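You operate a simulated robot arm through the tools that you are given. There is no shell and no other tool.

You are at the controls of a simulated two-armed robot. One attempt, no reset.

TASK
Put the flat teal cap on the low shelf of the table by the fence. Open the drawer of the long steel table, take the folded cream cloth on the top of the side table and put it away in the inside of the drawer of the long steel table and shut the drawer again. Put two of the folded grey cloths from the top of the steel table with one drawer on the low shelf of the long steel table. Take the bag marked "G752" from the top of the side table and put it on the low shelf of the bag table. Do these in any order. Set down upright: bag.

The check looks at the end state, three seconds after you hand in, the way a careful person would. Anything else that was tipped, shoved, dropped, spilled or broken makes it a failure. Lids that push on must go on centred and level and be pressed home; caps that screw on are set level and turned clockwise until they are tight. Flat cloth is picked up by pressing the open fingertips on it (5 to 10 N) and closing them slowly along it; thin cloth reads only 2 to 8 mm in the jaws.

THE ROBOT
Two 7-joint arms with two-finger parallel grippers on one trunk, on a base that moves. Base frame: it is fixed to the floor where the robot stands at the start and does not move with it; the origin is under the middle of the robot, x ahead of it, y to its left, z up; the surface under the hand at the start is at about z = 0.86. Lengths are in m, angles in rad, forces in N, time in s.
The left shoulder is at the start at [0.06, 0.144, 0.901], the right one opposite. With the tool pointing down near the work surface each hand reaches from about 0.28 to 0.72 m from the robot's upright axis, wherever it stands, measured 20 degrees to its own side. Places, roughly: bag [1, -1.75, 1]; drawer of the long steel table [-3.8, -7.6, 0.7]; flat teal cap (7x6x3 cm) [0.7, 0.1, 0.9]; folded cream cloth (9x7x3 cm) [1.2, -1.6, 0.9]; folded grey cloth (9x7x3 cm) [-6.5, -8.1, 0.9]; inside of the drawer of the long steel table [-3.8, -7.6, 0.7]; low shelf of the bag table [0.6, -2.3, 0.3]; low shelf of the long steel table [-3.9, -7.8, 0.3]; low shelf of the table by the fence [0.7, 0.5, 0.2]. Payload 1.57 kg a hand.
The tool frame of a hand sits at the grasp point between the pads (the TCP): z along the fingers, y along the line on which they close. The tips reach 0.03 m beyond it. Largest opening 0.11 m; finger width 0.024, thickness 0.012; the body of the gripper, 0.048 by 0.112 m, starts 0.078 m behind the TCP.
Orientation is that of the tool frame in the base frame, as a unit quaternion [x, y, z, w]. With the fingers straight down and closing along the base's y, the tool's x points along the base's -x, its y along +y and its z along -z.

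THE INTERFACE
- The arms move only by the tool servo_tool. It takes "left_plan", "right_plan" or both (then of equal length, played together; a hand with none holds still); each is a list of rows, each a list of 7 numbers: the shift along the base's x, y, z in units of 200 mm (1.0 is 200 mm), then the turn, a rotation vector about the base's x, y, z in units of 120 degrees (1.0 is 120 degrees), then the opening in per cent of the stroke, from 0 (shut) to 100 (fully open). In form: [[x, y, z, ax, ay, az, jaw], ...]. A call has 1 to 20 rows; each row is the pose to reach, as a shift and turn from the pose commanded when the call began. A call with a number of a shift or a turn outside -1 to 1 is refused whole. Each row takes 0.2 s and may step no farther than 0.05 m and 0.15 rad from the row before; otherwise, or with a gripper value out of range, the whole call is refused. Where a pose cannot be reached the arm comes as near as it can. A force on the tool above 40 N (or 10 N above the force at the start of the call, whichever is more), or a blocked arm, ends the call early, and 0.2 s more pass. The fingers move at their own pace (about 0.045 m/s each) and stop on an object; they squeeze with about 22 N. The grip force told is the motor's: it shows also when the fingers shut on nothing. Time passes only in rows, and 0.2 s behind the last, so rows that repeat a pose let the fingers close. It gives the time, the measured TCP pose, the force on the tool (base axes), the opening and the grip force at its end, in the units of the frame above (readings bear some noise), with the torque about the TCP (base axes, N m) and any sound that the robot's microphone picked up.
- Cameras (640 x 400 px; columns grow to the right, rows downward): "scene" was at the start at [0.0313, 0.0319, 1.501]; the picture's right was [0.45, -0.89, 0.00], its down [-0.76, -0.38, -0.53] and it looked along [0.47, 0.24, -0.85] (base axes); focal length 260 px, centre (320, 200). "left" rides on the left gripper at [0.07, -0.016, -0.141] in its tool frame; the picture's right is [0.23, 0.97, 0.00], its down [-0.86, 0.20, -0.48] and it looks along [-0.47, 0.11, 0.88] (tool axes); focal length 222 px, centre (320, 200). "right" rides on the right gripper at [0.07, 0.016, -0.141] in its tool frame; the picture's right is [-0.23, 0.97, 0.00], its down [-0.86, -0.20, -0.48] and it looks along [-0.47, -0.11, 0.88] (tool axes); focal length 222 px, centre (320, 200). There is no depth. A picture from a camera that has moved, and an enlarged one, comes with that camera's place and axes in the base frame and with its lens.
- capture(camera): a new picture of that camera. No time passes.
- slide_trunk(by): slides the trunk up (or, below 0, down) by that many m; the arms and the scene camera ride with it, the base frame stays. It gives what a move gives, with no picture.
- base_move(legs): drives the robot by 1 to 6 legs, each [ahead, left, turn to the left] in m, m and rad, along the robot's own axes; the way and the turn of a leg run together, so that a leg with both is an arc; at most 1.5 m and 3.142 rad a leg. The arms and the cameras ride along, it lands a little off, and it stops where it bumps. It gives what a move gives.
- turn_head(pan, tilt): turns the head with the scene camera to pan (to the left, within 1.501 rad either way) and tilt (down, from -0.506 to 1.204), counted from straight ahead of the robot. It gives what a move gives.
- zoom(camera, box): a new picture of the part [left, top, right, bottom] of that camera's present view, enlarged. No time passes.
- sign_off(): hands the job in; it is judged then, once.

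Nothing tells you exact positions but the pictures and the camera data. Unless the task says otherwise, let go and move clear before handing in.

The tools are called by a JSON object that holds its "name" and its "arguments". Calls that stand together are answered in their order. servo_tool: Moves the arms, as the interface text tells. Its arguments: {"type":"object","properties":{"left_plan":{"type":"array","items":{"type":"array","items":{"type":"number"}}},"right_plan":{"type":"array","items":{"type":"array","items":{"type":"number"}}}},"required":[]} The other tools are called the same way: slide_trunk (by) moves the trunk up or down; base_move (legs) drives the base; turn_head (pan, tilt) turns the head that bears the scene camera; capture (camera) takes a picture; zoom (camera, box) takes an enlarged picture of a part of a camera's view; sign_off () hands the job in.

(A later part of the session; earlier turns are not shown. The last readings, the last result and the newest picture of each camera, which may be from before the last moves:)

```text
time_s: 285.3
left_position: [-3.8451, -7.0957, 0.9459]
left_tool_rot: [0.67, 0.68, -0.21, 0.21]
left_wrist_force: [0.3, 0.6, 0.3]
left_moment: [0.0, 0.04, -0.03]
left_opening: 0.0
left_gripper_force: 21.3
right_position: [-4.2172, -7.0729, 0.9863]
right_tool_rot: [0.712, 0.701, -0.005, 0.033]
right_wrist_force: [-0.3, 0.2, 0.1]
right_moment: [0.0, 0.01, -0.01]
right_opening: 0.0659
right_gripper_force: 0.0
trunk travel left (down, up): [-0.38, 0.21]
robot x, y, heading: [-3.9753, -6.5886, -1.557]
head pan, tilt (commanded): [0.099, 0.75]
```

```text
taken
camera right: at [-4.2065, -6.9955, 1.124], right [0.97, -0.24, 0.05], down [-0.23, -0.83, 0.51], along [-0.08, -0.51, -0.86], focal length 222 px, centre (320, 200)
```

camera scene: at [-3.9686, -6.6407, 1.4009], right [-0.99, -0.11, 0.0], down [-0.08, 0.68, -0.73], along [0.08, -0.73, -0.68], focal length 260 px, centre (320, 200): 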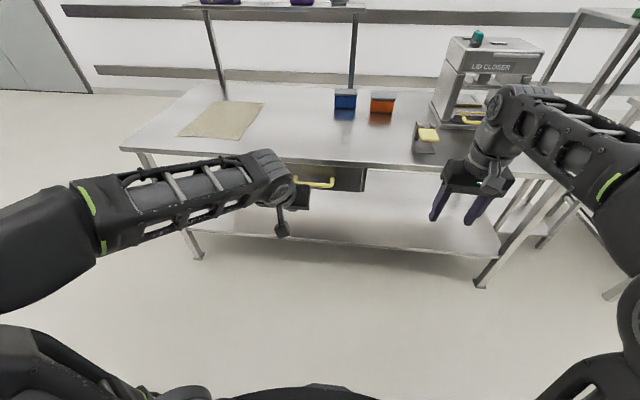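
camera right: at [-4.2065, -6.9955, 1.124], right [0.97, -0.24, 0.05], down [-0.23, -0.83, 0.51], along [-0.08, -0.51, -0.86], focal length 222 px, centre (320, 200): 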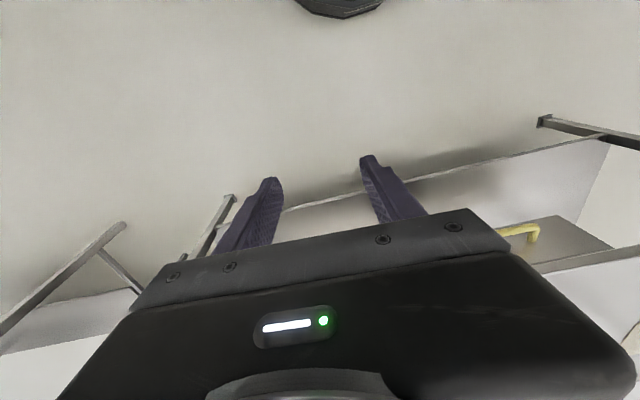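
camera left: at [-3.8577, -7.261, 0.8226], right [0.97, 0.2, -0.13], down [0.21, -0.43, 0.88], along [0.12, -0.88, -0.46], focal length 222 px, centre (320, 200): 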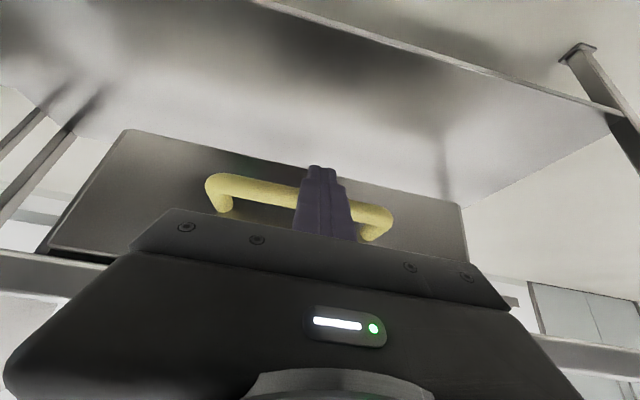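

The drawer looks shut; the left forearm hides part of it. I'll move the left hand aside (back to fingers-down) to inspect properly.

{"name": "servo_tool", "arguments": {"left_plan": [[0.1, 0.05, 0.1, 0.05, 0, 0, 50], [0.25, 0.1, 0.2, 0.1, 0, 0, 100], [0.4, 0.15, 0.3, 0.15, 0, 0, 100], [0.55, 0.2, 0.35, 0.2, 0, 0, 100], [0.7, 0.2, 0.4, 0.25, 0, 0, 100], [0.85, 0.2, 0.4, 0.29, 0, 0, 100]]}}

{"name": "capture", "arguments": {"camera": "scene"}}

{"name": "zoom", "arguments": {"camera": "scene", "box": [240, 130, 400, 230]}}

```text
time_s: 286.7
left_position: [-3.7202, -7.0519, 0.9999]
left_tool_rot: [0.705, 0.707, -0.039, 0.04]
left_wrist_force: [0.5, 0.3, -1.3]
left_moment: [0.02, 0.01, 0.03]
left_opening: 0.11
left_gripper_force: 0.2
left hand out of reach, approached as far as the arm can: row 5, 6
right_position: [-4.2169, -7.0719, 0.9867]
right_tool_rot: [0.712, 0.702, -0.004, 0.033]
right_wrist_force: [0.0, 0.2, 0.5]
right_moment: [0.0, 0.03, -0.02]
right_opening: 0.0659
right_gripper_force: 0.1
trunk travel left (down, up): [-0.38, 0.21]
robot x, y, heading: [-3.9756, -6.5852, -1.557]
head pan, tilt (commanded): [0.099, 0.75]
```

```text
taken
camera scene: at [-3.9685, -6.6399, 1.401], right [-0.99, -0.11, 0.0], down [-0.08, 0.68, -0.73], along [0.08, -0.73, -0.68], focal length 260 px, centre (320, 200)
```

scene: 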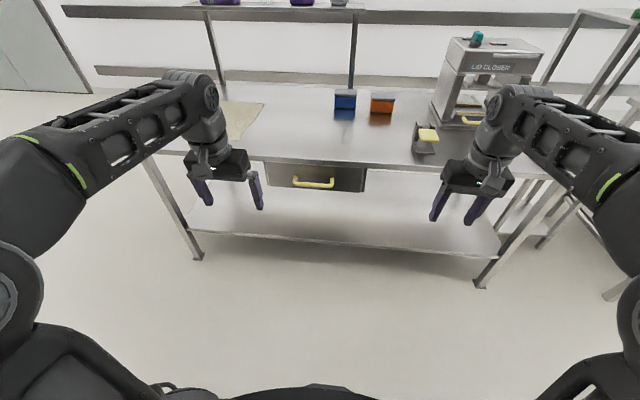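

```text
4.00 times, centred on (320, 180) of scene
camera zoom: at [-3.9685, -6.6399, 1.401], right [-0.99, -0.11, 0.0], down [-0.08, 0.68, -0.73], along [0.08, -0.73, -0.68], focal length 1041 px, centre (320, 280)
```

zoom: 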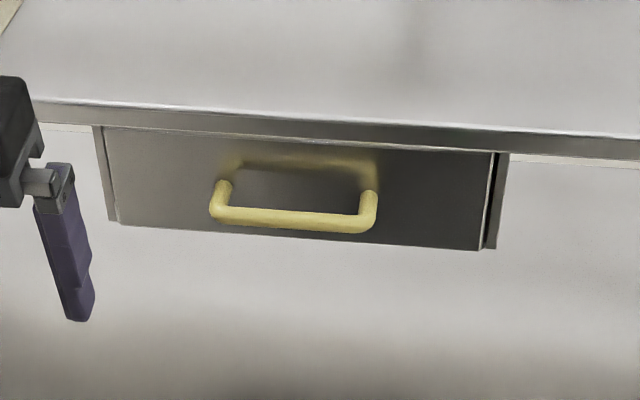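

The drawer is fully shut as at the start. Now west to the steel table with one drawer; I'll raise the trunk a bit, sidestep right and look.

{"name": "slide_trunk", "arguments": {"by": 0.12}}

{"name": "turn_head", "arguments": {"pan": -0.9, "tilt": 0.35}}

{"name": "capture", "arguments": {"camera": "scene"}}

```text
time_s: 288.2
left_position: [-3.7199, -7.0522, 1.1178]
left_tool_rot: [0.704, 0.708, -0.038, 0.04]
left_wrist_force: [1.2, 0.4, 0.1]
left_moment: [0.01, -0.02, -0.01]
left_opening: 0.1103
left_gripper_force: 0.1
right_position: [-4.216, -7.073, 1.105]
right_tool_rot: [0.712, 0.701, -0.006, 0.033]
right_wrist_force: [0.7, 0.8, -0.4]
right_moment: [-0.02, 0.01, 0.0]
right_opening: 0.0661
right_gripper_force: 0.0
trunk travel left (down, up): [-0.5, 0.09]
robot x, y, heading: [-3.974, -6.5892, -1.557]
head pan, tilt (commanded): [0.099, 0.75]
```

```text
time_s: 289.5
left_position: [-3.72, -7.0532, 1.1195]
left_tool_rot: [0.704, 0.708, -0.039, 0.04]
left_wrist_force: [-0.1, -1.2, -0.1]
left_moment: [0.0, 0.01, 0.03]
left_opening: 0.11
left_gripper_force: 0.1
right_position: [-4.2161, -7.0723, 1.1065]
right_tool_rot: [0.712, 0.702, -0.004, 0.033]
right_wrist_force: [-0.2, -0.3, 0.8]
right_moment: [0.0, -0.03, 0.0]
right_opening: 0.0659
right_gripper_force: 0.0
trunk travel left (down, up): [-0.5, 0.09]
robot x, y, heading: [-3.9786, -6.5907, -1.555]
head pan, tilt (commanded): [-0.901, 0.351]
```

```text
taken
camera scene: at [-4.0501, -6.6173, 1.5565], right [-0.63, 0.77, 0.0], down [0.27, 0.22, -0.94], along [-0.73, -0.59, -0.34], focal length 260 px, centre (320, 200)
```

scene: 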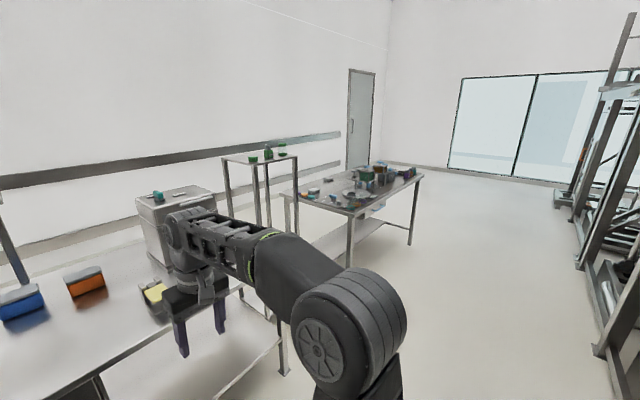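

The next table spans x -5.5 to -6.9, y -7.5 to -8.2. I'll drive over in front of it and look for the grey cloths.

{"name": "base_move", "arguments": {"legs": [[0, -1.3, 0], [0, -1.2, 0]]}}

{"name": "turn_head", "arguments": {"pan": 0.0, "tilt": 0.55}}

{"name": "capture", "arguments": {"camera": "scene"}}

{"name": "zoom", "arguments": {"camera": "scene", "box": [200, 80, 440, 230]}}

```text
time_s: 301.6
left_position: [-6.1846, -7.1035, 1.1187]
left_tool_rot: [0.697, 0.715, -0.038, 0.041]
left_wrist_force: [0.6, 0.0, 0.1]
left_moment: [0.03, 0.01, 0.01]
left_opening: 0.1101
left_gripper_force: 0.1
right_position: [-6.68, -7.134, 1.106]
right_tool_rot: [0.704, 0.71, -0.004, 0.033]
right_wrist_force: [0.1, 0.3, 0.4]
right_moment: [0.04, -0.02, 0.0]
right_opening: 0.0661
right_gripper_force: 0.0
trunk travel left (down, up): [-0.5, 0.09]
robot x, y, heading: [-6.4541, -6.6443, -1.534]
head pan, tilt (commanded): [-0.901, 0.351]
```

```text
time_s: 302.8
left_position: [-6.1833, -7.1024, 1.1192]
left_tool_rot: [0.697, 0.715, -0.039, 0.04]
left_wrist_force: [-0.4, 0.7, -0.4]
left_moment: [-0.05, 0.0, 0.0]
left_opening: 0.1099
left_gripper_force: 0.0
right_position: [-6.6794, -7.1333, 1.1059]
right_tool_rot: [0.704, 0.709, -0.004, 0.032]
right_wrist_force: [0.3, 0.4, 0.5]
right_moment: [0.04, 0.0, -0.02]
right_opening: 0.0661
right_gripper_force: 0.1
trunk travel left (down, up): [-0.5, 0.09]
robot x, y, heading: [-6.4508, -6.6417, -1.538]
head pan, tilt (commanded): [0.0, 0.55]
```

```text
taken
camera scene: at [-6.4487, -6.7035, 1.5383], right [-1.0, -0.03, 0.0], down [-0.02, 0.52, -0.85], along [0.03, -0.85, -0.52], focal length 260 px, centre (320, 200)
```

scene: 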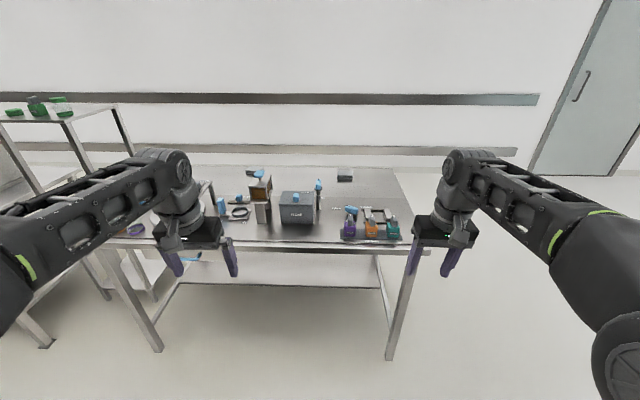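

```text
2.67 times, centred on (320, 155) of scene
camera zoom: at [-6.4487, -6.7035, 1.5383], right [-1.0, -0.03, 0.0], down [-0.02, 0.52, -0.85], along [0.03, -0.85, -0.52], focal length 694 px, centre (320, 320)
```

zoom: 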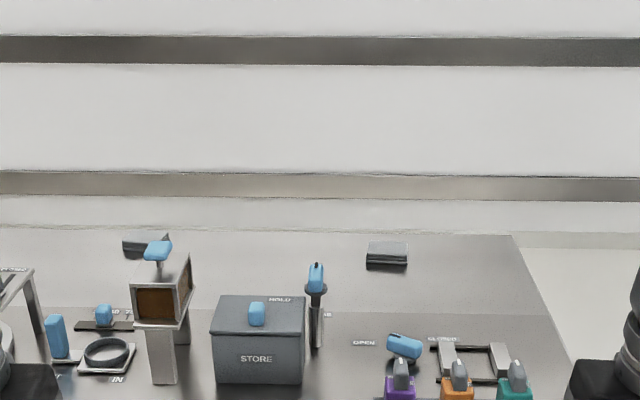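

I see dark grey folded cloths at the back: one at about [-6.55, -8.07], another at about [-6.0, -8.1]. Zooming to count them.

{"name": "zoom", "arguments": {"camera": "scene", "box": [320, 155, 380, 193]}}

{"name": "zoom", "arguments": {"camera": "scene", "box": [230, 155, 290, 193]}}

{"name": "turn_head", "arguments": {"pan": 0.5, "tilt": 0.5}}

{"name": "capture", "arguments": {"camera": "scene"}}

```text
10.53 times, centred on (350, 174) of scene
camera zoom: at [-6.4487, -6.7035, 1.5383], right [-1.0, -0.03, 0.0], down [-0.02, 0.52, -0.85], along [0.03, -0.85, -0.52], focal length 2739 px, centre (4, 474)
```

zoom: 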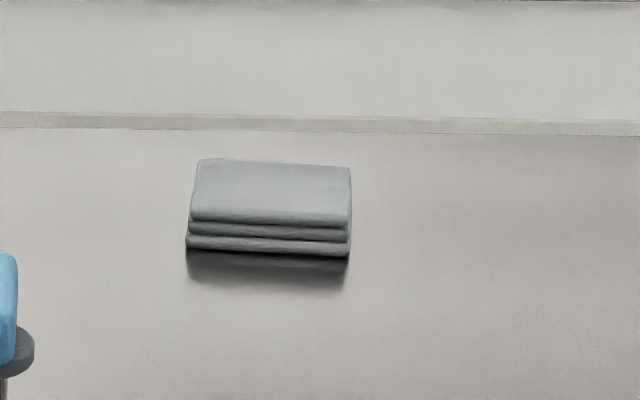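

```text
10.53 times, centred on (260, 174) of scene
camera zoom: at [-6.4487, -6.7035, 1.5383], right [-1.0, -0.03, 0.0], down [-0.02, 0.52, -0.85], along [0.03, -0.85, -0.52], focal length 2739 px, centre (952, 474)
```

zoom: 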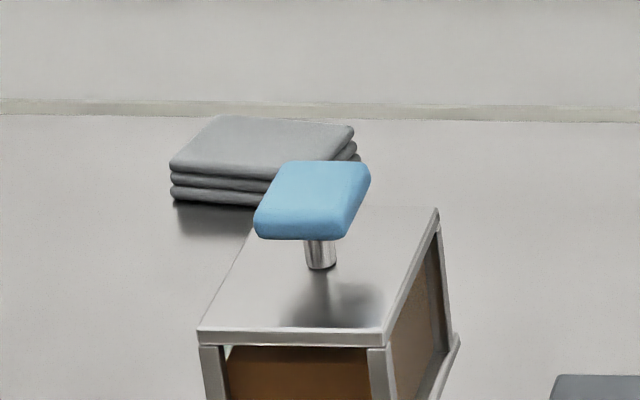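

```text
time_s: 303.7
left_position: [-6.1829, -7.103, 1.1188]
left_tool_rot: [0.697, 0.715, -0.038, 0.04]
left_wrist_force: [0.2, 0.1, 0.2]
left_moment: [0.01, 0.0, -0.03]
left_opening: 0.1101
left_gripper_force: 0.1
right_position: [-6.6794, -7.1328, 1.1054]
right_tool_rot: [0.704, 0.71, -0.004, 0.032]
right_wrist_force: [0.2, 0.7, -1.0]
right_moment: [-0.01, 0.0, 0.0]
right_opening: 0.066
right_gripper_force: 0.1
trunk travel left (down, up): [-0.5, 0.09]
robot x, y, heading: [-6.4485, -6.647, -1.533]
head pan, tilt (commanded): [0.499, 0.499]
```

```text
taken
camera scene: at [-6.4055, -6.6921, 1.5429], right [-0.86, -0.51, 0.0], down [-0.24, 0.41, -0.88], along [0.45, -0.76, -0.48], focal length 260 px, centre (320, 200)
```

scene: 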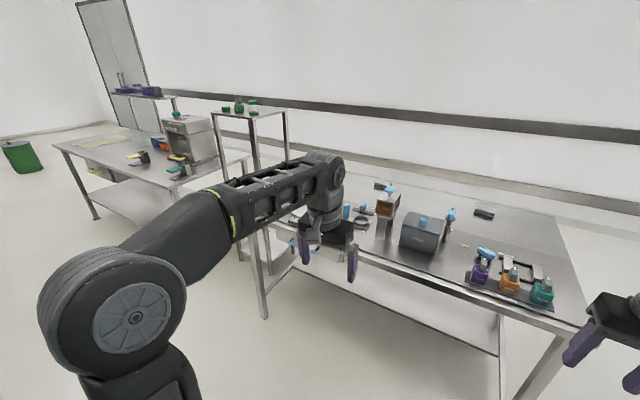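

Each spot holds one three-layer folded cloth, both near the table's back edge (y ≈ -8.2), too deep to reach from here. I'll check the way round the west end to work from behind.

{"name": "turn_head", "arguments": {"pan": -0.8, "tilt": 0.5}}

{"name": "capture", "arguments": {"camera": "scene"}}

{"name": "turn_head", "arguments": {"pan": -1.5, "tilt": 0.5}}

{"name": "capture", "arguments": {"camera": "scene"}}

```text
time_s: 305.1
left_position: [-6.1837, -7.1025, 1.1188]
left_tool_rot: [0.696, 0.716, -0.039, 0.041]
left_wrist_force: [0.2, -0.1, 0.3]
left_moment: [-0.01, -0.01, 0.0]
left_opening: 0.11
left_gripper_force: 0.0
right_position: [-6.6791, -7.1329, 1.1059]
right_tool_rot: [0.703, 0.71, -0.004, 0.032]
right_wrist_force: [-0.1, -0.3, -0.3]
right_moment: [0.0, 0.02, -0.01]
right_opening: 0.0659
right_gripper_force: 0.0
trunk travel left (down, up): [-0.5, 0.09]
robot x, y, heading: [-6.4517, -6.6459, -1.532]
head pan, tilt (commanded): [-0.799, 0.499]
```

```text
taken
camera scene: at [-6.5147, -6.6794, 1.5429], right [-0.72, 0.69, 0.0], down [0.33, 0.35, -0.88], along [-0.61, -0.63, -0.48], focal length 260 px, centre (320, 200)
```

scene: 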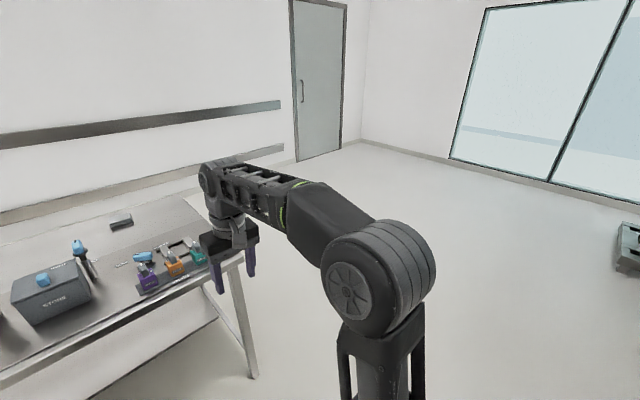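

```text
time_s: 306.2
left_position: [-6.1821, -7.1025, 1.1182]
left_tool_rot: [0.697, 0.715, -0.039, 0.041]
left_wrist_force: [-0.8, -1.0, 0.6]
left_moment: [0.03, -0.01, -0.02]
left_opening: 0.11
left_gripper_force: 0.1
right_position: [-6.6796, -7.133, 1.106]
right_tool_rot: [0.705, 0.709, -0.005, 0.033]
right_wrist_force: [0.1, 0.7, -0.5]
right_moment: [0.0, -0.02, -0.02]
right_opening: 0.0658
right_gripper_force: 0.1
trunk travel left (down, up): [-0.5, 0.09]
robot x, y, heading: [-6.4519, -6.6467, -1.532]
head pan, tilt (commanded): [-1.499, 0.499]
```

```text
taken
camera scene: at [-6.5422, -6.6235, 1.5429], right [-0.11, 0.99, 0.0], down [0.48, 0.05, -0.88], along [-0.87, -0.09, -0.48], focal length 260 px, centre (320, 200)
```

scene: 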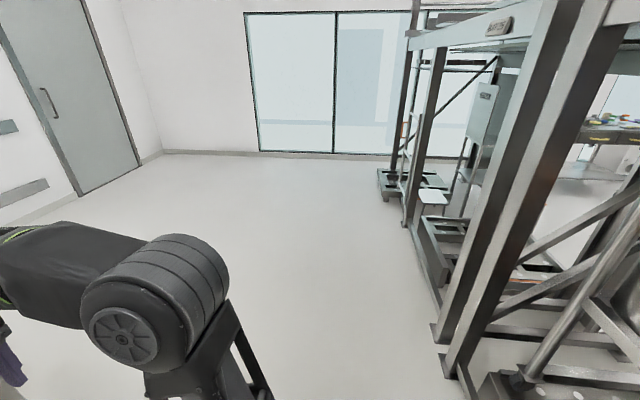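

The west side is open floor. Driving around the table's west end to its south side, then turning to face north.

{"name": "base_move", "arguments": {"legs": [[0, -1.2, -0.038], [1.05, 0, 0], [1.1, 0, 0], [0, 0, -3.14]]}}

{"name": "turn_head", "arguments": {"pan": -0.9, "tilt": 0.55}}

{"name": "capture", "arguments": {"camera": "scene"}}

```text
time_s: 329.9
left_position: [-7.9519, -8.3575, 1.1188]
left_tool_rot: [0.717, -0.694, -0.04, -0.038]
left_wrist_force: [-1.1, -0.1, -0.2]
left_moment: [0.02, -0.01, 0.0]
left_opening: 0.1099
left_gripper_force: 0.1
right_position: [-7.4553, -8.3241, 1.1062]
right_tool_rot: [0.711, -0.702, -0.032, -0.004]
right_wrist_force: [0.7, -0.6, 0.4]
right_moment: [-0.03, 0.01, 0.02]
right_opening: 0.0659
right_gripper_force: 0.0
trunk travel left (down, up): [-0.5, 0.09]
robot x, y, heading: [-7.6818, -8.8133, 1.614]
head pan, tilt (commanded): [-1.499, 0.499]
```

```text
time_s: 330.9
left_position: [-7.9496, -8.358, 1.1195]
left_tool_rot: [0.717, -0.695, -0.04, -0.038]
left_wrist_force: [0.4, 0.2, -0.3]
left_moment: [0.01, 0.01, -0.02]
left_opening: 0.1097
left_gripper_force: 0.0
right_position: [-7.456, -8.3233, 1.1068]
right_tool_rot: [0.712, -0.702, -0.033, -0.005]
right_wrist_force: [-0.7, 0.3, -0.5]
right_moment: [0.0, 0.02, 0.03]
right_opening: 0.0661
right_gripper_force: 0.0
trunk travel left (down, up): [-0.5, 0.09]
robot x, y, heading: [-7.6849, -8.8153, 1.607]
head pan, tilt (commanded): [-0.901, 0.55]
```

```text
taken
camera scene: at [-7.6126, -8.7848, 1.5383], right [0.65, -0.76, 0.0], down [-0.4, -0.34, -0.85], along [0.65, 0.56, -0.52], focal length 260 px, centre (320, 200)
```

scene: 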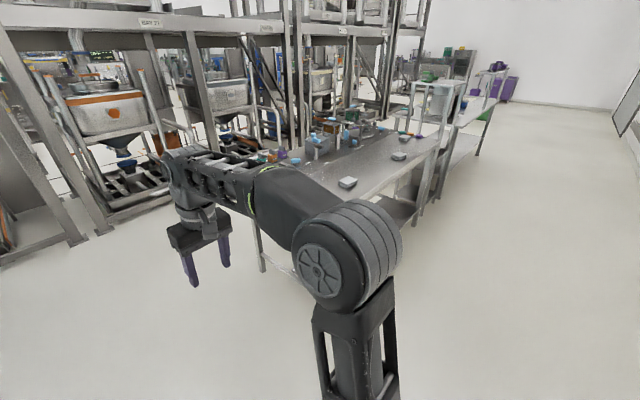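

I'm behind the table's west end and see both grey cloths near this edge. Zooming.

{"name": "zoom", "arguments": {"camera": "scene", "box": [300, 110, 460, 210]}}

{"name": "base_move", "arguments": {"legs": [[0, -1.35, -0.036]]}}

{"name": "turn_head", "arguments": {"pan": 0.0, "tilt": 0.75}}

{"name": "capture", "arguments": {"camera": "scene"}}

{"name": "zoom", "arguments": {"camera": "scene", "box": [200, 100, 440, 250]}}

```text
4.00 times, centred on (380, 160) of scene
camera zoom: at [-7.6126, -8.7848, 1.5383], right [0.65, -0.76, 0.0], down [-0.4, -0.34, -0.85], along [0.65, 0.56, -0.52], focal length 1041 px, centre (80, 360)
```

zoom: 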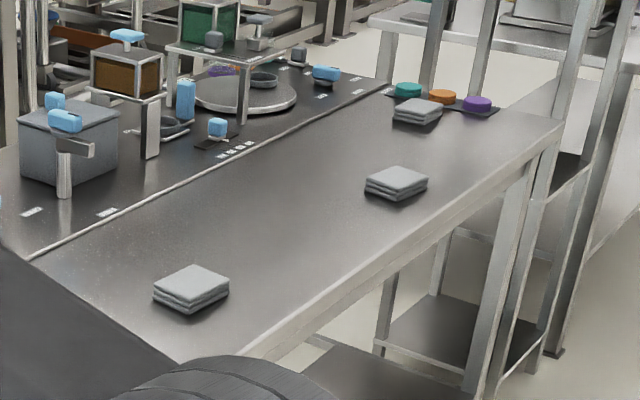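

```text
time_s: 337.7
left_position: [-6.583, -8.3093, 1.1181]
left_tool_rot: [0.711, -0.701, -0.04, -0.039]
left_wrist_force: [-0.7, -1.0, 1.0]
left_moment: [0.01, 0.02, 0.02]
left_opening: 0.1102
left_gripper_force: 0.2
right_position: [-6.0863, -8.2861, 1.1052]
right_tool_rot: [-0.705, 0.708, 0.033, 0.004]
right_wrist_force: [-0.9, -0.7, 0.7]
right_moment: [0.0, 0.0, -0.01]
right_opening: 0.0658
right_gripper_force: 0.0
trunk travel left (down, up): [-0.5, 0.09]
robot x, y, heading: [-6.3228, -8.7725, 1.592]
head pan, tilt (commanded): [-0.901, 0.55]
```

```text
time_s: 338.9
left_position: [-6.5831, -8.3112, 1.1195]
left_tool_rot: [0.711, -0.701, -0.041, -0.039]
left_wrist_force: [-0.8, 0.1, -0.7]
left_moment: [-0.02, 0.01, -0.01]
left_opening: 0.11
left_gripper_force: 0.1
right_position: [-6.0854, -8.2859, 1.1061]
right_tool_rot: [-0.706, 0.708, 0.032, 0.004]
right_wrist_force: [-0.4, 0.3, 0.2]
right_moment: [0.04, 0.01, 0.0]
right_opening: 0.0659
right_gripper_force: 0.2
trunk travel left (down, up): [-0.5, 0.09]
robot x, y, heading: [-6.3202, -8.7757, 1.59]
head pan, tilt (commanded): [0.0, 0.75]
```

```text
taken
camera scene: at [-6.323, -8.7177, 1.5209], right [1.0, 0.02, 0.0], down [0.01, -0.68, -0.73], along [-0.02, 0.73, -0.68], focal length 260 px, centre (320, 200)
```

scene: 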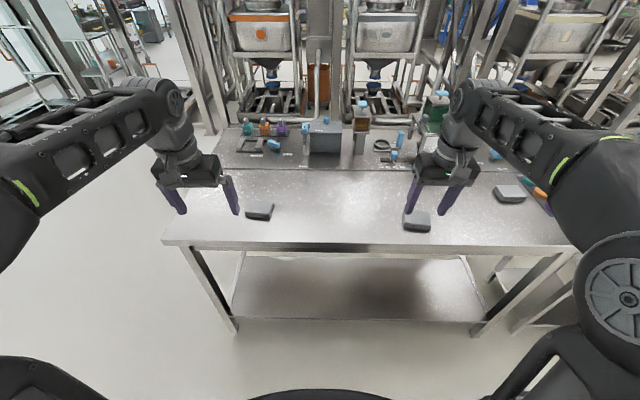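

```text
2.67 times, centred on (320, 175) of scene
camera zoom: at [-6.323, -8.7177, 1.5209], right [1.0, 0.02, 0.0], down [0.01, -0.68, -0.73], along [-0.02, 0.73, -0.68], focal length 694 px, centre (320, 267)
```

zoom: 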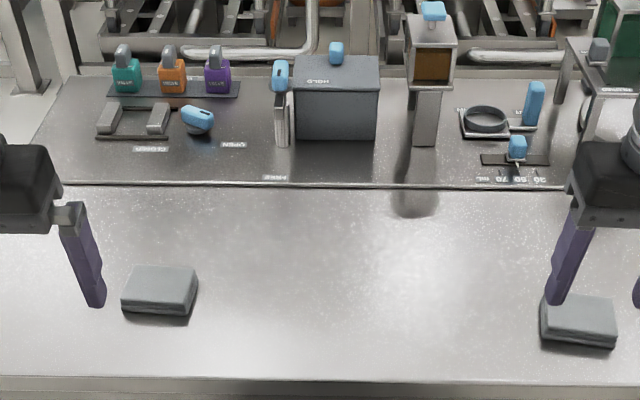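

There are three cloths; I'll take the two nearest: left one at about [-6.55, -8.075] with the left hand and the middle one at about [-6.01, -8.12] with the right. Checking the wrist views.

{"name": "capture", "arguments": {"camera": "left"}}

{"name": "capture", "arguments": {"camera": "right"}}

```text
taken
camera left: at [-6.5636, -8.3954, 1.2509], right [-0.97, -0.24, -0.02], down [-0.21, 0.79, 0.57], along [-0.12, 0.56, -0.82], focal length 222 px, centre (320, 200)
```

left: 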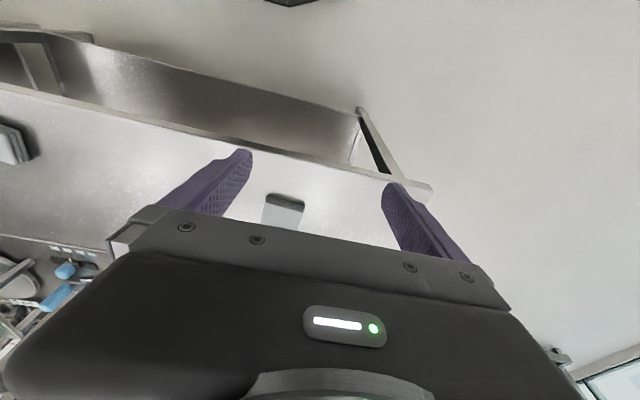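

```text
taken
camera right: at [-6.0988, -8.362, 1.244], right [-0.97, 0.23, 0.05], down [0.22, 0.83, 0.51], along [0.08, 0.51, -0.86], focal length 222 px, centre (320, 200)
```

right: 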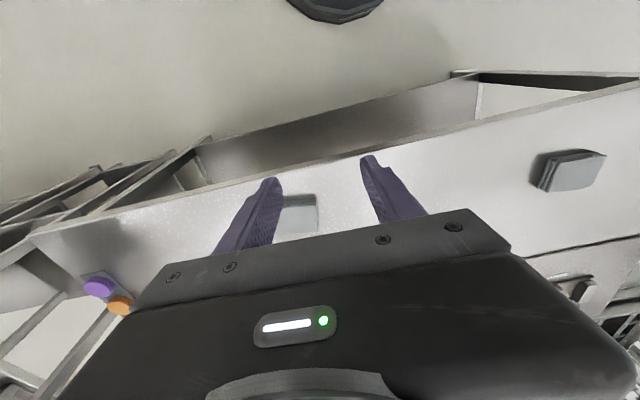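

I'll drive 16 cm closer so both cloths are in easy reach, then level the left hand and bring it above its cloth.

{"name": "base_move", "arguments": {"legs": [[0.16, 0, -0.02]]}}

{"name": "servo_tool", "arguments": {"left_plan": [[0.05, 0.1, -0.05, -0.027, -0.001, 0, 100], [0.1, 0.2, -0.1, -0.054, -0.002, 0, 100], [0.15, 0.35, -0.2, -0.054, -0.002, 0, 100]]}}

{"name": "capture", "arguments": {"camera": "left"}}

{"name": "capture", "arguments": {"camera": "scene"}}

```text
time_s: 340.3
left_position: [-6.5787, -8.1468, 1.1177]
left_tool_rot: [0.706, -0.706, -0.039, -0.039]
left_wrist_force: [-0.4, 0.2, -0.8]
left_moment: [-0.08, 0.03, 0.02]
left_opening: 0.11
left_gripper_force: 0.1
right_position: [-6.0824, -8.1289, 1.105]
right_tool_rot: [-0.7, 0.713, 0.032, 0.004]
right_wrist_force: [-0.6, -0.2, 0.0]
right_moment: [-0.04, -0.02, -0.01]
right_opening: 0.0659
right_gripper_force: 0.0
trunk travel left (down, up): [-0.5, 0.09]
robot x, y, heading: [-6.3188, -8.6113, 1.583]
head pan, tilt (commanded): [0.0, 0.75]
```

```text
time_s: 341.1
left_position: [-6.5642, -8.1166, 1.103]
left_tool_rot: [-0.707, 0.707, 0.017, 0.017]
left_wrist_force: [0.8, 0.1, 0.0]
left_moment: [0.05, 0.04, -0.01]
left_opening: 0.11
left_gripper_force: 0.1
left hand out of reach, approached as far as the arm can: row 2, 3
right_position: [-6.0817, -8.1294, 1.1069]
right_tool_rot: [-0.699, 0.714, 0.034, 0.004]
right_wrist_force: [-1.0, -0.6, -0.1]
right_moment: [0.0, 0.01, -0.01]
right_opening: 0.066
right_gripper_force: 0.1
trunk travel left (down, up): [-0.5, 0.09]
robot x, y, heading: [-6.3228, -8.6146, 1.578]
head pan, tilt (commanded): [0.0, 0.75]
```

```text
taken
camera left: at [-6.5467, -8.193, 1.2403], right [-0.97, -0.23, -0.01], down [-0.2, 0.83, 0.52], along [-0.11, 0.51, -0.86], focal length 222 px, centre (320, 200)
```

left: 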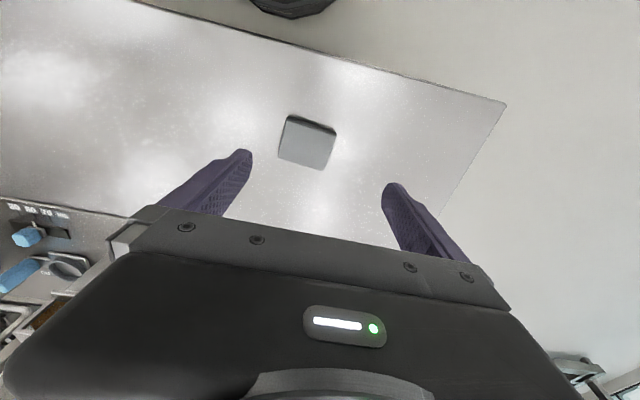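

```text
taken
camera scene: at [-6.3244, -8.559, 1.5209], right [1.0, 0.01, 0.0], down [0.01, -0.68, -0.73], along [-0.01, 0.73, -0.68], focal length 260 px, centre (320, 200)
```

scene: 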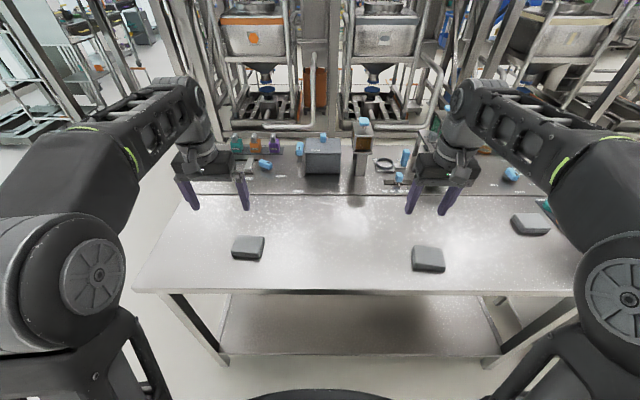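

The left cloth is axis-aligned at [-6.548, -8.079]. Descending the left hand above it while levelling.

{"name": "servo_tool", "arguments": {"left_plan": [[0.03, 0.05, -0.15, -0.005, 0, 0, 100], [0.05, 0.1, -0.3, -0.01, 0, 0, 100], [0.07, 0.15, -0.5, -0.015, 0, 0, 100], [0.08, 0.188, -0.7, -0.02, 0, 0, 100], [0.08, 0.188, -0.86, -0.024, 0, 0, 100]]}}

{"name": "capture", "arguments": {"camera": "left"}}

{"name": "zoom", "arguments": {"camera": "scene", "box": [160, 170, 320, 270]}}

```text
time_s: 342.3
left_position: [-6.5508, -8.0802, 0.9317]
left_tool_rot: [-0.706, 0.708, -0.018, -0.018]
left_wrist_force: [0.3, 0.3, -0.1]
left_moment: [0.01, 0.02, -0.01]
left_opening: 0.1101
left_gripper_force: 0.2
right_position: [-6.0815, -8.13, 1.1066]
right_tool_rot: [-0.7, 0.714, 0.032, 0.005]
right_wrist_force: [0.0, 0.8, 0.1]
right_moment: [0.01, 0.01, 0.0]
right_opening: 0.066
right_gripper_force: 0.1
trunk travel left (down, up): [-0.5, 0.09]
robot x, y, heading: [-6.3262, -8.6092, 1.58]
head pan, tilt (commanded): [0.0, 0.75]
```

```text
taken
camera left: at [-6.5329, -8.1426, 1.076], right [-0.97, -0.23, 0.01], down [-0.2, 0.88, 0.43], along [-0.11, 0.42, -0.9], focal length 222 px, centre (320, 200)
```

left: 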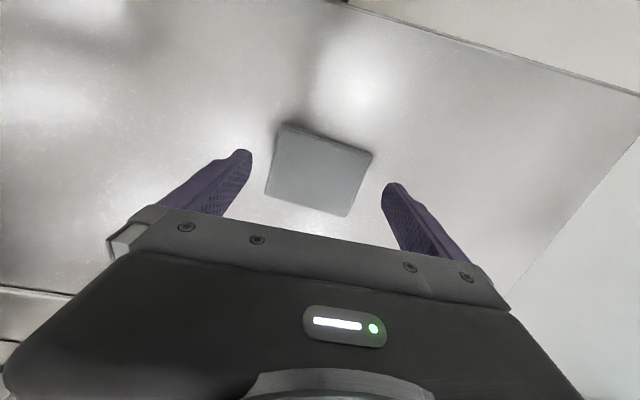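

```text
4.00 times, centred on (240, 220) of scene
camera zoom: at [-6.325, -8.5589, 1.5209], right [1.0, 0.01, 0.0], down [0.01, -0.68, -0.73], along [-0.01, 0.73, -0.68], focal length 1041 px, centre (640, 120)
```

zoom: 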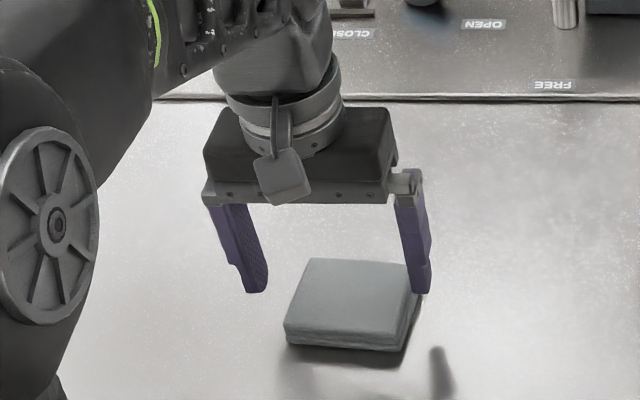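

Centred on it; correcting a slight tilt and going down to table level.

{"name": "servo_tool", "arguments": {"left_plan": [[0.02, 0, 0, 0.012, 0, 0, 100], [0.02, 0, -0.08, 0.024, 0, 0, 100], [0.02, 0, -0.15, 0.024, 0, 0, 100], [0.02, 0, -0.19, 0.024, 0, 0, 100]]}}

{"name": "zoom", "arguments": {"camera": "left", "box": [220, 100, 440, 240]}}

{"name": "zoom", "arguments": {"camera": "scene", "box": [160, 170, 320, 270]}}

```text
time_s: 343.3
left_position: [-6.5444, -8.0811, 0.8922]
left_tool_rot: [0.707, -0.707, 0.001, 0.0]
left_wrist_force: [0.7, -0.6, -0.8]
left_moment: [0.0, 0.02, 0.02]
left_opening: 0.11
left_gripper_force: 0.0
right_position: [-6.0812, -8.1294, 1.1071]
right_tool_rot: [-0.7, 0.713, 0.033, 0.004]
right_wrist_force: [0.4, 0.5, 0.2]
right_moment: [0.0, -0.02, 0.0]
right_opening: 0.0661
right_gripper_force: 0.0
trunk travel left (down, up): [-0.5, 0.09]
robot x, y, heading: [-6.3213, -8.616, 1.581]
head pan, tilt (commanded): [0.0, 0.75]
```

```text
2.86 times, centred on (330, 170) of left
camera zoom: at [-6.527, -8.1509, 1.0336], right [-0.97, -0.23, 0.0], down [-0.2, 0.86, 0.48], along [-0.11, 0.47, -0.88], focal length 635 px, centre (291, 286)
```

zoom: 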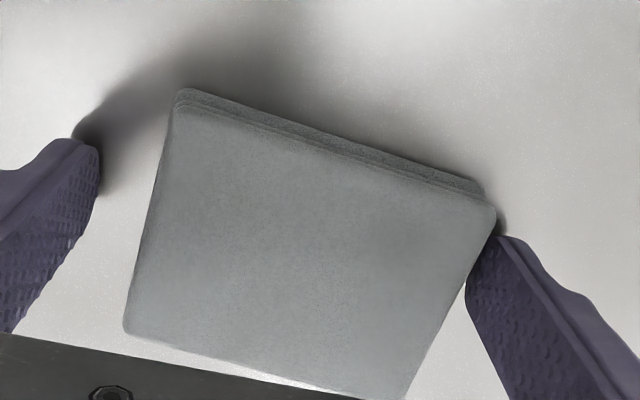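

```text
4.00 times, centred on (240, 220) of scene
camera zoom: at [-6.3248, -8.5589, 1.5209], right [1.0, 0.01, 0.0], down [0.01, -0.68, -0.73], along [-0.01, 0.73, -0.68], focal length 1041 px, centre (640, 120)
```

zoom: 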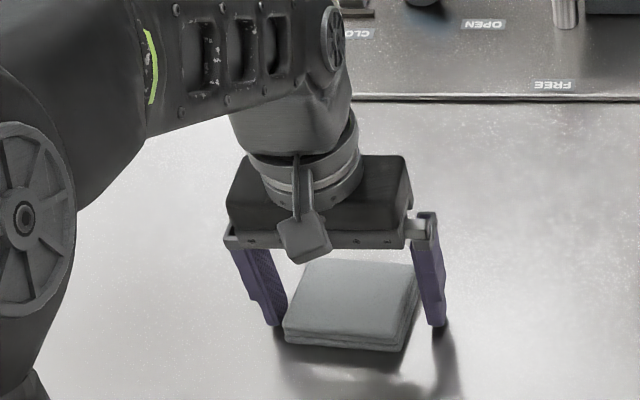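

The cloth is a bit nearer the west finger; shifting 7 mm west, then closing.

{"name": "servo_tool", "arguments": {"left_plan": [[-0.037, 0, 0, 0, 0, 0, 100], [-0.037, 0, 0, 0, 0, 0, 90], [-0.037, 0, 0, 0, 0, 0, 80], [-0.037, 0, 0, 0, 0, 0, 70], [-0.037, 0, 0, 0, 0, 0, 60], [-0.037, 0, 0, 0, 0, 0, 50]]}}

{"name": "zoom", "arguments": {"camera": "left", "box": [220, 100, 440, 240]}}

```text
time_s: 344.7
left_position: [-6.553, -8.082, 0.8943]
left_tool_rot: [0.708, -0.707, 0.001, -0.001]
left_wrist_force: [0.2, -0.4, -1.3]
left_moment: [-0.01, 0.06, -0.05]
left_opening: 0.0908
left_gripper_force: 22.1
right_position: [-6.0815, -8.1305, 1.1056]
right_tool_rot: [-0.699, 0.714, 0.033, 0.004]
right_wrist_force: [-0.7, 0.2, -0.3]
right_moment: [-0.02, -0.02, 0.01]
right_opening: 0.066
right_gripper_force: 0.1
trunk travel left (down, up): [-0.5, 0.09]
robot x, y, heading: [-6.323, -8.6115, 1.577]
head pan, tilt (commanded): [0.0, 0.75]
```

```text
2.86 times, centred on (330, 170) of left
camera zoom: at [-6.5349, -8.1514, 1.0339], right [-0.97, -0.23, 0.0], down [-0.2, 0.86, 0.48], along [-0.11, 0.47, -0.88], focal length 635 px, centre (291, 286)
```

zoom: 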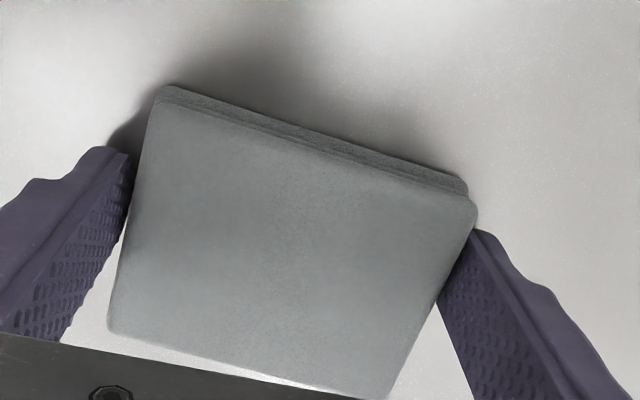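

Gripped at 91 mm. Lifting and tucking the left hand back.

{"name": "servo_tool", "arguments": {"left_plan": [[0, 0, 0.05, 0, 0, 0, 50], [0, 0, 0.2, 0, 0, 0, 50], [0, -0.05, 0.4, 0, 0, 0, 50], [0, -0.15, 0.6, 0, 0, 0, 50], [0, -0.3, 0.75, 0, 0, 0, 50]]}}

{"name": "capture", "arguments": {"camera": "left"}}

{"name": "capture", "arguments": {"camera": "right"}}

{"name": "capture", "arguments": {"camera": "scene"}}

```text
time_s: 345.9
left_position: [-6.5532, -8.1432, 1.0433]
left_tool_rot: [0.708, -0.706, 0.001, 0.0]
left_wrist_force: [0.6, 0.2, -0.9]
left_moment: [0.01, 0.0, -0.02]
left_opening: 0.0908
left_gripper_force: 22.4
right_position: [-6.0825, -8.1317, 1.1054]
right_tool_rot: [-0.7, 0.714, 0.032, 0.004]
right_wrist_force: [-0.4, -0.5, 0.2]
right_moment: [0.01, 0.0, 0.04]
right_opening: 0.0663
right_gripper_force: 0.0
trunk travel left (down, up): [-0.5, 0.09]
robot x, y, heading: [-6.324, -8.6121, 1.581]
head pan, tilt (commanded): [0.0, 0.75]
```

```text
taken
camera left: at [-6.535, -8.2123, 1.184], right [-0.97, -0.23, 0.0], down [-0.2, 0.86, 0.48], along [-0.11, 0.47, -0.88], focal length 222 px, centre (320, 200)
```

left: 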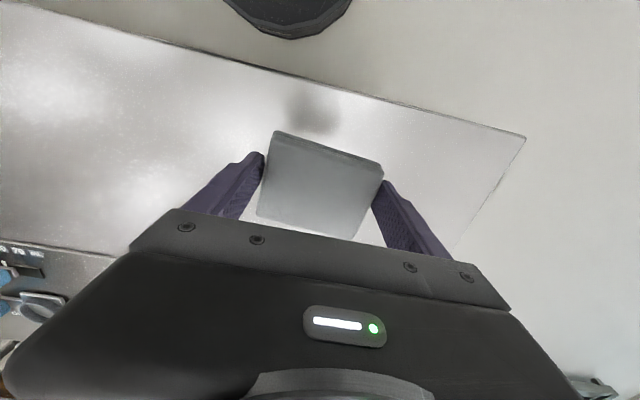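

```text
taken
camera right: at [-6.0956, -8.2075, 1.2444], right [-0.97, 0.24, 0.05], down [0.24, 0.82, 0.51], along [0.08, 0.51, -0.86], focal length 222 px, centre (320, 200)
```

right: 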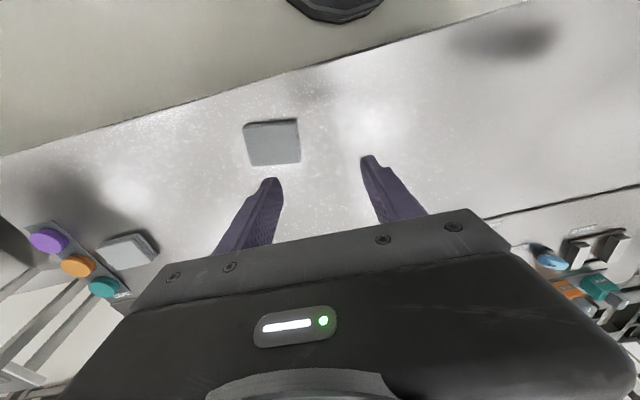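

```text
taken
camera scene: at [-6.325, -8.5602, 1.5209], right [1.0, 0.01, 0.0], down [0.01, -0.68, -0.73], along [-0.01, 0.73, -0.68], focal length 260 px, centre (320, 200)
```

scene: 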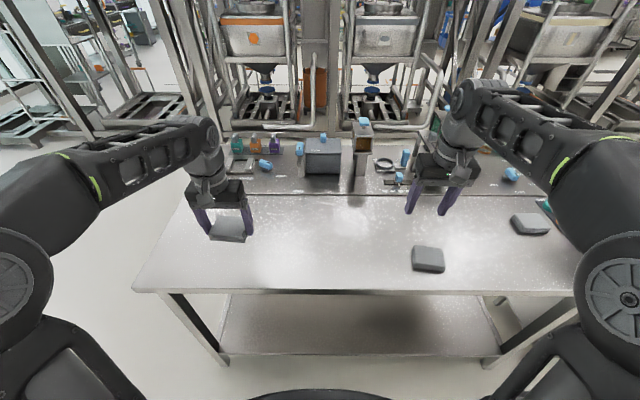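

The left cloth is secure. The middle cloth is at about [-6.014, -8.114], skewed about 9°. Moving the right hand over it with jaws fully open.

{"name": "servo_tool", "arguments": {"right_plan": [[0.08, 0.02, -0.1, -0.006, -0.004, -0.017, 100], [0.16, 0.04, -0.2, -0.013, -0.0085, -0.034, 100], [0.25, 0.07, -0.35, -0.02, -0.013, -0.05, 100], [0.3425, 0.09, -0.5, -0.0258, -0.0169, -0.068, 100]]}}

{"name": "capture", "arguments": {"camera": "right"}}

{"name": "capture", "arguments": {"camera": "scene"}}

```text
time_s: 346.9
left_position: [-6.5517, -8.1406, 1.043]
left_tool_rot: [-0.707, 0.708, -0.002, 0.0]
left_wrist_force: [-0.5, -0.4, -0.4]
left_moment: [-0.03, 0.04, 0.01]
left_opening: 0.0906
left_gripper_force: 22.4
right_position: [-6.01, -8.1132, 1.0042]
right_tool_rot: [-0.648, 0.762, 0.0, 0.0]
right_wrist_force: [0.0, -0.2, -0.9]
right_moment: [0.02, -0.01, -0.04]
right_opening: 0.1101
right_gripper_force: 0.1
trunk travel left (down, up): [-0.5, 0.09]
robot x, y, heading: [-6.3219, -8.6097, 1.578]
head pan, tilt (commanded): [0.0, 0.75]
```

```text
taken
camera right: at [-6.0396, -8.1787, 1.1457], right [-0.92, 0.38, 0.0], down [0.34, 0.81, 0.48], along [0.18, 0.44, -0.88], focal length 222 px, centre (320, 200)
```

right: 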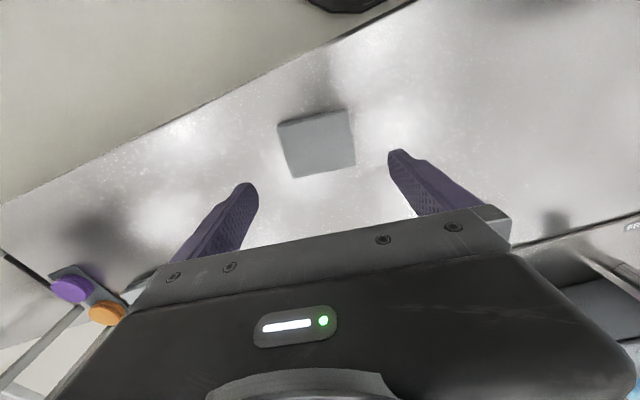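

```text
taken
camera scene: at [-6.3246, -8.5584, 1.5209], right [1.0, 0.01, 0.0], down [0.01, -0.68, -0.73], along [-0.01, 0.73, -0.68], focal length 260 px, centre (320, 200)
```

scene: 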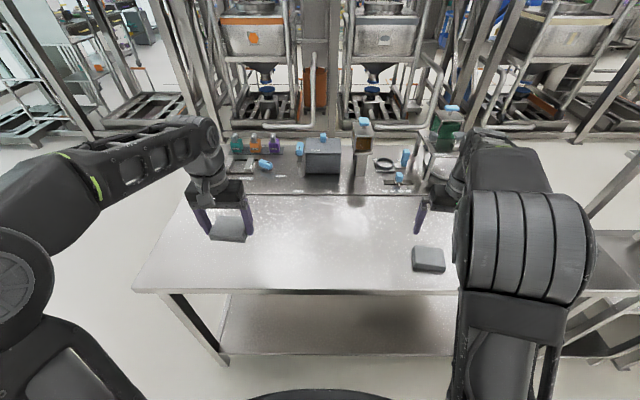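

Well aligned with the cloth. Descending, with a check just above it.

{"name": "servo_tool", "arguments": {"right_plan": [[-0.01, -0.01, -0.15, 0, 0, 0, 100], [-0.015, -0.017, -0.3, 0, 0, 0, 100], [-0.015, -0.017, -0.45, 0, 0, 0, 100], [-0.015, -0.017, -0.55, 0, 0, 0, 100]]}}

{"name": "zoom", "arguments": {"camera": "right", "box": [220, 100, 440, 240]}}

```text
time_s: 347.9
left_position: [-6.5537, -8.1421, 1.0437]
left_tool_rot: [-0.707, 0.707, -0.001, 0.002]
left_wrist_force: [-0.3, 0.4, -0.7]
left_moment: [-0.01, -0.04, 0.01]
left_opening: 0.0905
left_gripper_force: 21.9
right_position: [-6.0239, -8.1248, 0.9165]
right_tool_rot: [-0.649, 0.761, 0.001, 0.003]
right_wrist_force: [-1.5, -3.3, 12.6]
right_moment: [-0.24, -0.67, -0.26]
right_opening: 0.1098
right_gripper_force: 0.1
right hand out of reach, approached as far as the arm can: row 3, 4
trunk travel left (down, up): [-0.5, 0.09]
robot x, y, heading: [-6.3214, -8.6136, 1.579]
head pan, tilt (commanded): [0.0, 0.75]
```

```text
2.86 times, centred on (330, 170) of right
camera zoom: at [-6.0528, -8.1901, 1.0562], right [-0.92, 0.38, 0.0], down [0.33, 0.81, 0.48], along [0.18, 0.45, -0.88], focal length 635 px, centre (291, 286)
```

zoom: 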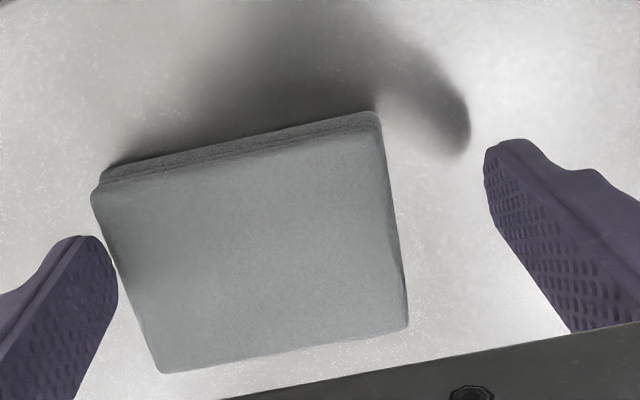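

The right arm hit a joint limit and drifted so that one finger rests on the cloth's edge. I'll lift off first.

{"name": "servo_tool", "arguments": {"right_plan": [[0, 0, 0.1, 0, 0, 0, 100], [0, 0, 0.2, 0, 0, 0, 100]]}}

{"name": "capture", "arguments": {"camera": "right"}}

{"name": "capture", "arguments": {"camera": "scene"}}

```text
time_s: 348.5
left_position: [-6.551, -8.1417, 1.0421]
left_tool_rot: [-0.707, 0.707, -0.001, 0.0]
left_wrist_force: [-0.9, -0.2, -0.7]
left_moment: [0.0, 0.0, 0.0]
left_opening: 0.0905
left_gripper_force: 21.9
right_position: [-6.023, -8.1211, 0.9539]
right_tool_rot: [-0.648, 0.761, 0.0, 0.0]
right_wrist_force: [-0.4, 0.5, 0.3]
right_moment: [-0.01, 0.03, 0.03]
right_opening: 0.1097
right_gripper_force: 0.1
trunk travel left (down, up): [-0.5, 0.09]
robot x, y, heading: [-6.3233, -8.6142, 1.58]
head pan, tilt (commanded): [0.0, 0.75]
```

```text
taken
camera right: at [-6.0517, -8.1871, 1.0956], right [-0.92, 0.38, 0.0], down [0.33, 0.81, 0.48], along [0.18, 0.44, -0.88], focal length 222 px, centre (320, 200)
```

right: 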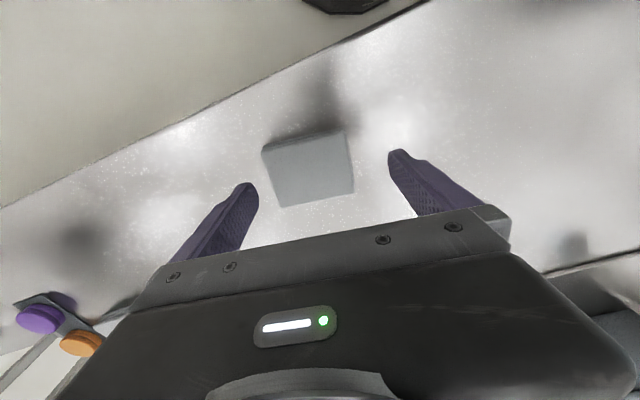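

```text
taken
camera scene: at [-6.3246, -8.5589, 1.5208], right [1.0, 0.01, 0.0], down [0.01, -0.68, -0.73], along [-0.01, 0.73, -0.68], focal length 260 px, centre (320, 200)
```

scene: 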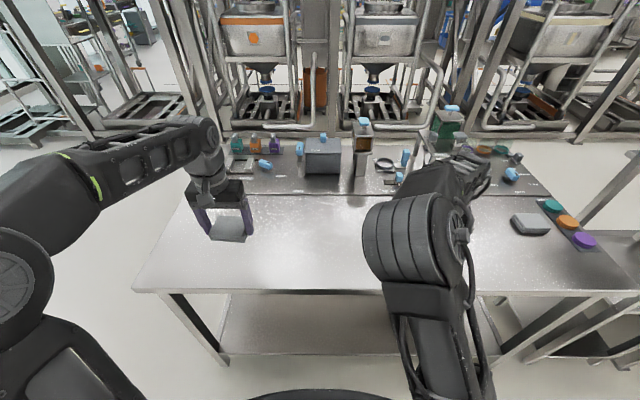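

{"name": "servo_tool", "arguments": {"right_plan": [[0.03, 0.005, -0.03, 0, 0, 0, 100], [0.055, 0.01, -0.08, 0, 0, 0, 100], [0.055, 0.01, -0.14, 0, 0, 0, 100]]}}

{"name": "zoom", "arguments": {"camera": "right", "box": [220, 100, 440, 240]}}

```text
time_s: 349.3
left_position: [-6.5525, -8.1415, 1.0428]
left_tool_rot: [0.707, -0.707, 0.001, -0.001]
left_wrist_force: [-0.3, -0.6, 0.5]
left_moment: [-0.02, 0.04, 0.0]
left_opening: 0.0905
left_gripper_force: 22.4
right_position: [-6.0158, -8.1197, 0.9372]
right_tool_rot: [-0.649, 0.761, 0.001, 0.001]
right_wrist_force: [-0.4, 0.2, 0.6]
right_moment: [0.04, 0.01, -0.03]
right_opening: 0.11
right_gripper_force: 0.0
right hand out of reach, approached as far as the arm can: row 2, 3
trunk travel left (down, up): [-0.5, 0.09]
robot x, y, heading: [-6.3235, -8.6133, 1.58]
head pan, tilt (commanded): [0.0, 0.75]
```

```text
2.86 times, centred on (330, 170) of right
camera zoom: at [-6.0442, -8.1863, 1.0782], right [-0.92, 0.38, 0.0], down [0.33, 0.81, 0.48], along [0.18, 0.44, -0.88], focal length 635 px, centre (291, 286)
```

zoom: 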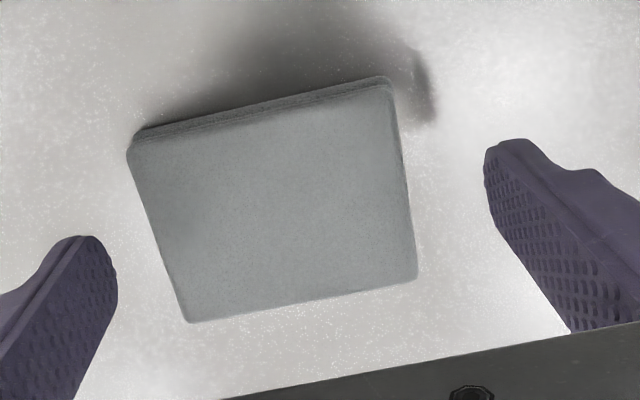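

The arm won't go lower itself, so I'll lower the trunk 4.3 cm instead; the left hand has ample clearance.

{"name": "slide_trunk", "arguments": {"by": -0.03}}

{"name": "zoom", "arguments": {"camera": "right", "box": [220, 100, 440, 240]}}

```text
time_s: 350.1
left_position: [-6.554, -8.1415, 1.0122]
left_tool_rot: [-0.706, 0.708, 0.0, 0.0]
left_wrist_force: [-0.4, 0.1, -1.0]
left_moment: [0.01, 0.01, 0.02]
left_opening: 0.0907
left_gripper_force: 21.6
right_position: [-6.015, -8.1206, 0.9083]
right_tool_rot: [-0.648, 0.761, 0.001, 0.002]
right_wrist_force: [0.4, -0.4, -0.4]
right_moment: [0.02, 0.02, 0.01]
right_opening: 0.1097
right_gripper_force: 0.0
trunk travel left (down, up): [-0.47, 0.12]
robot x, y, heading: [-6.321, -8.6147, 1.582]
head pan, tilt (commanded): [0.0, 0.75]
```

```text
2.86 times, centred on (330, 170) of right
camera zoom: at [-6.0444, -8.1863, 1.0483], right [-0.92, 0.38, 0.0], down [0.33, 0.81, 0.48], along [0.18, 0.44, -0.88], focal length 635 px, centre (291, 286)
```

zoom: 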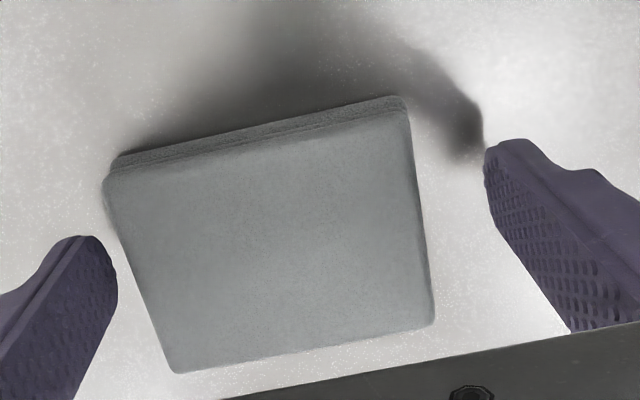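

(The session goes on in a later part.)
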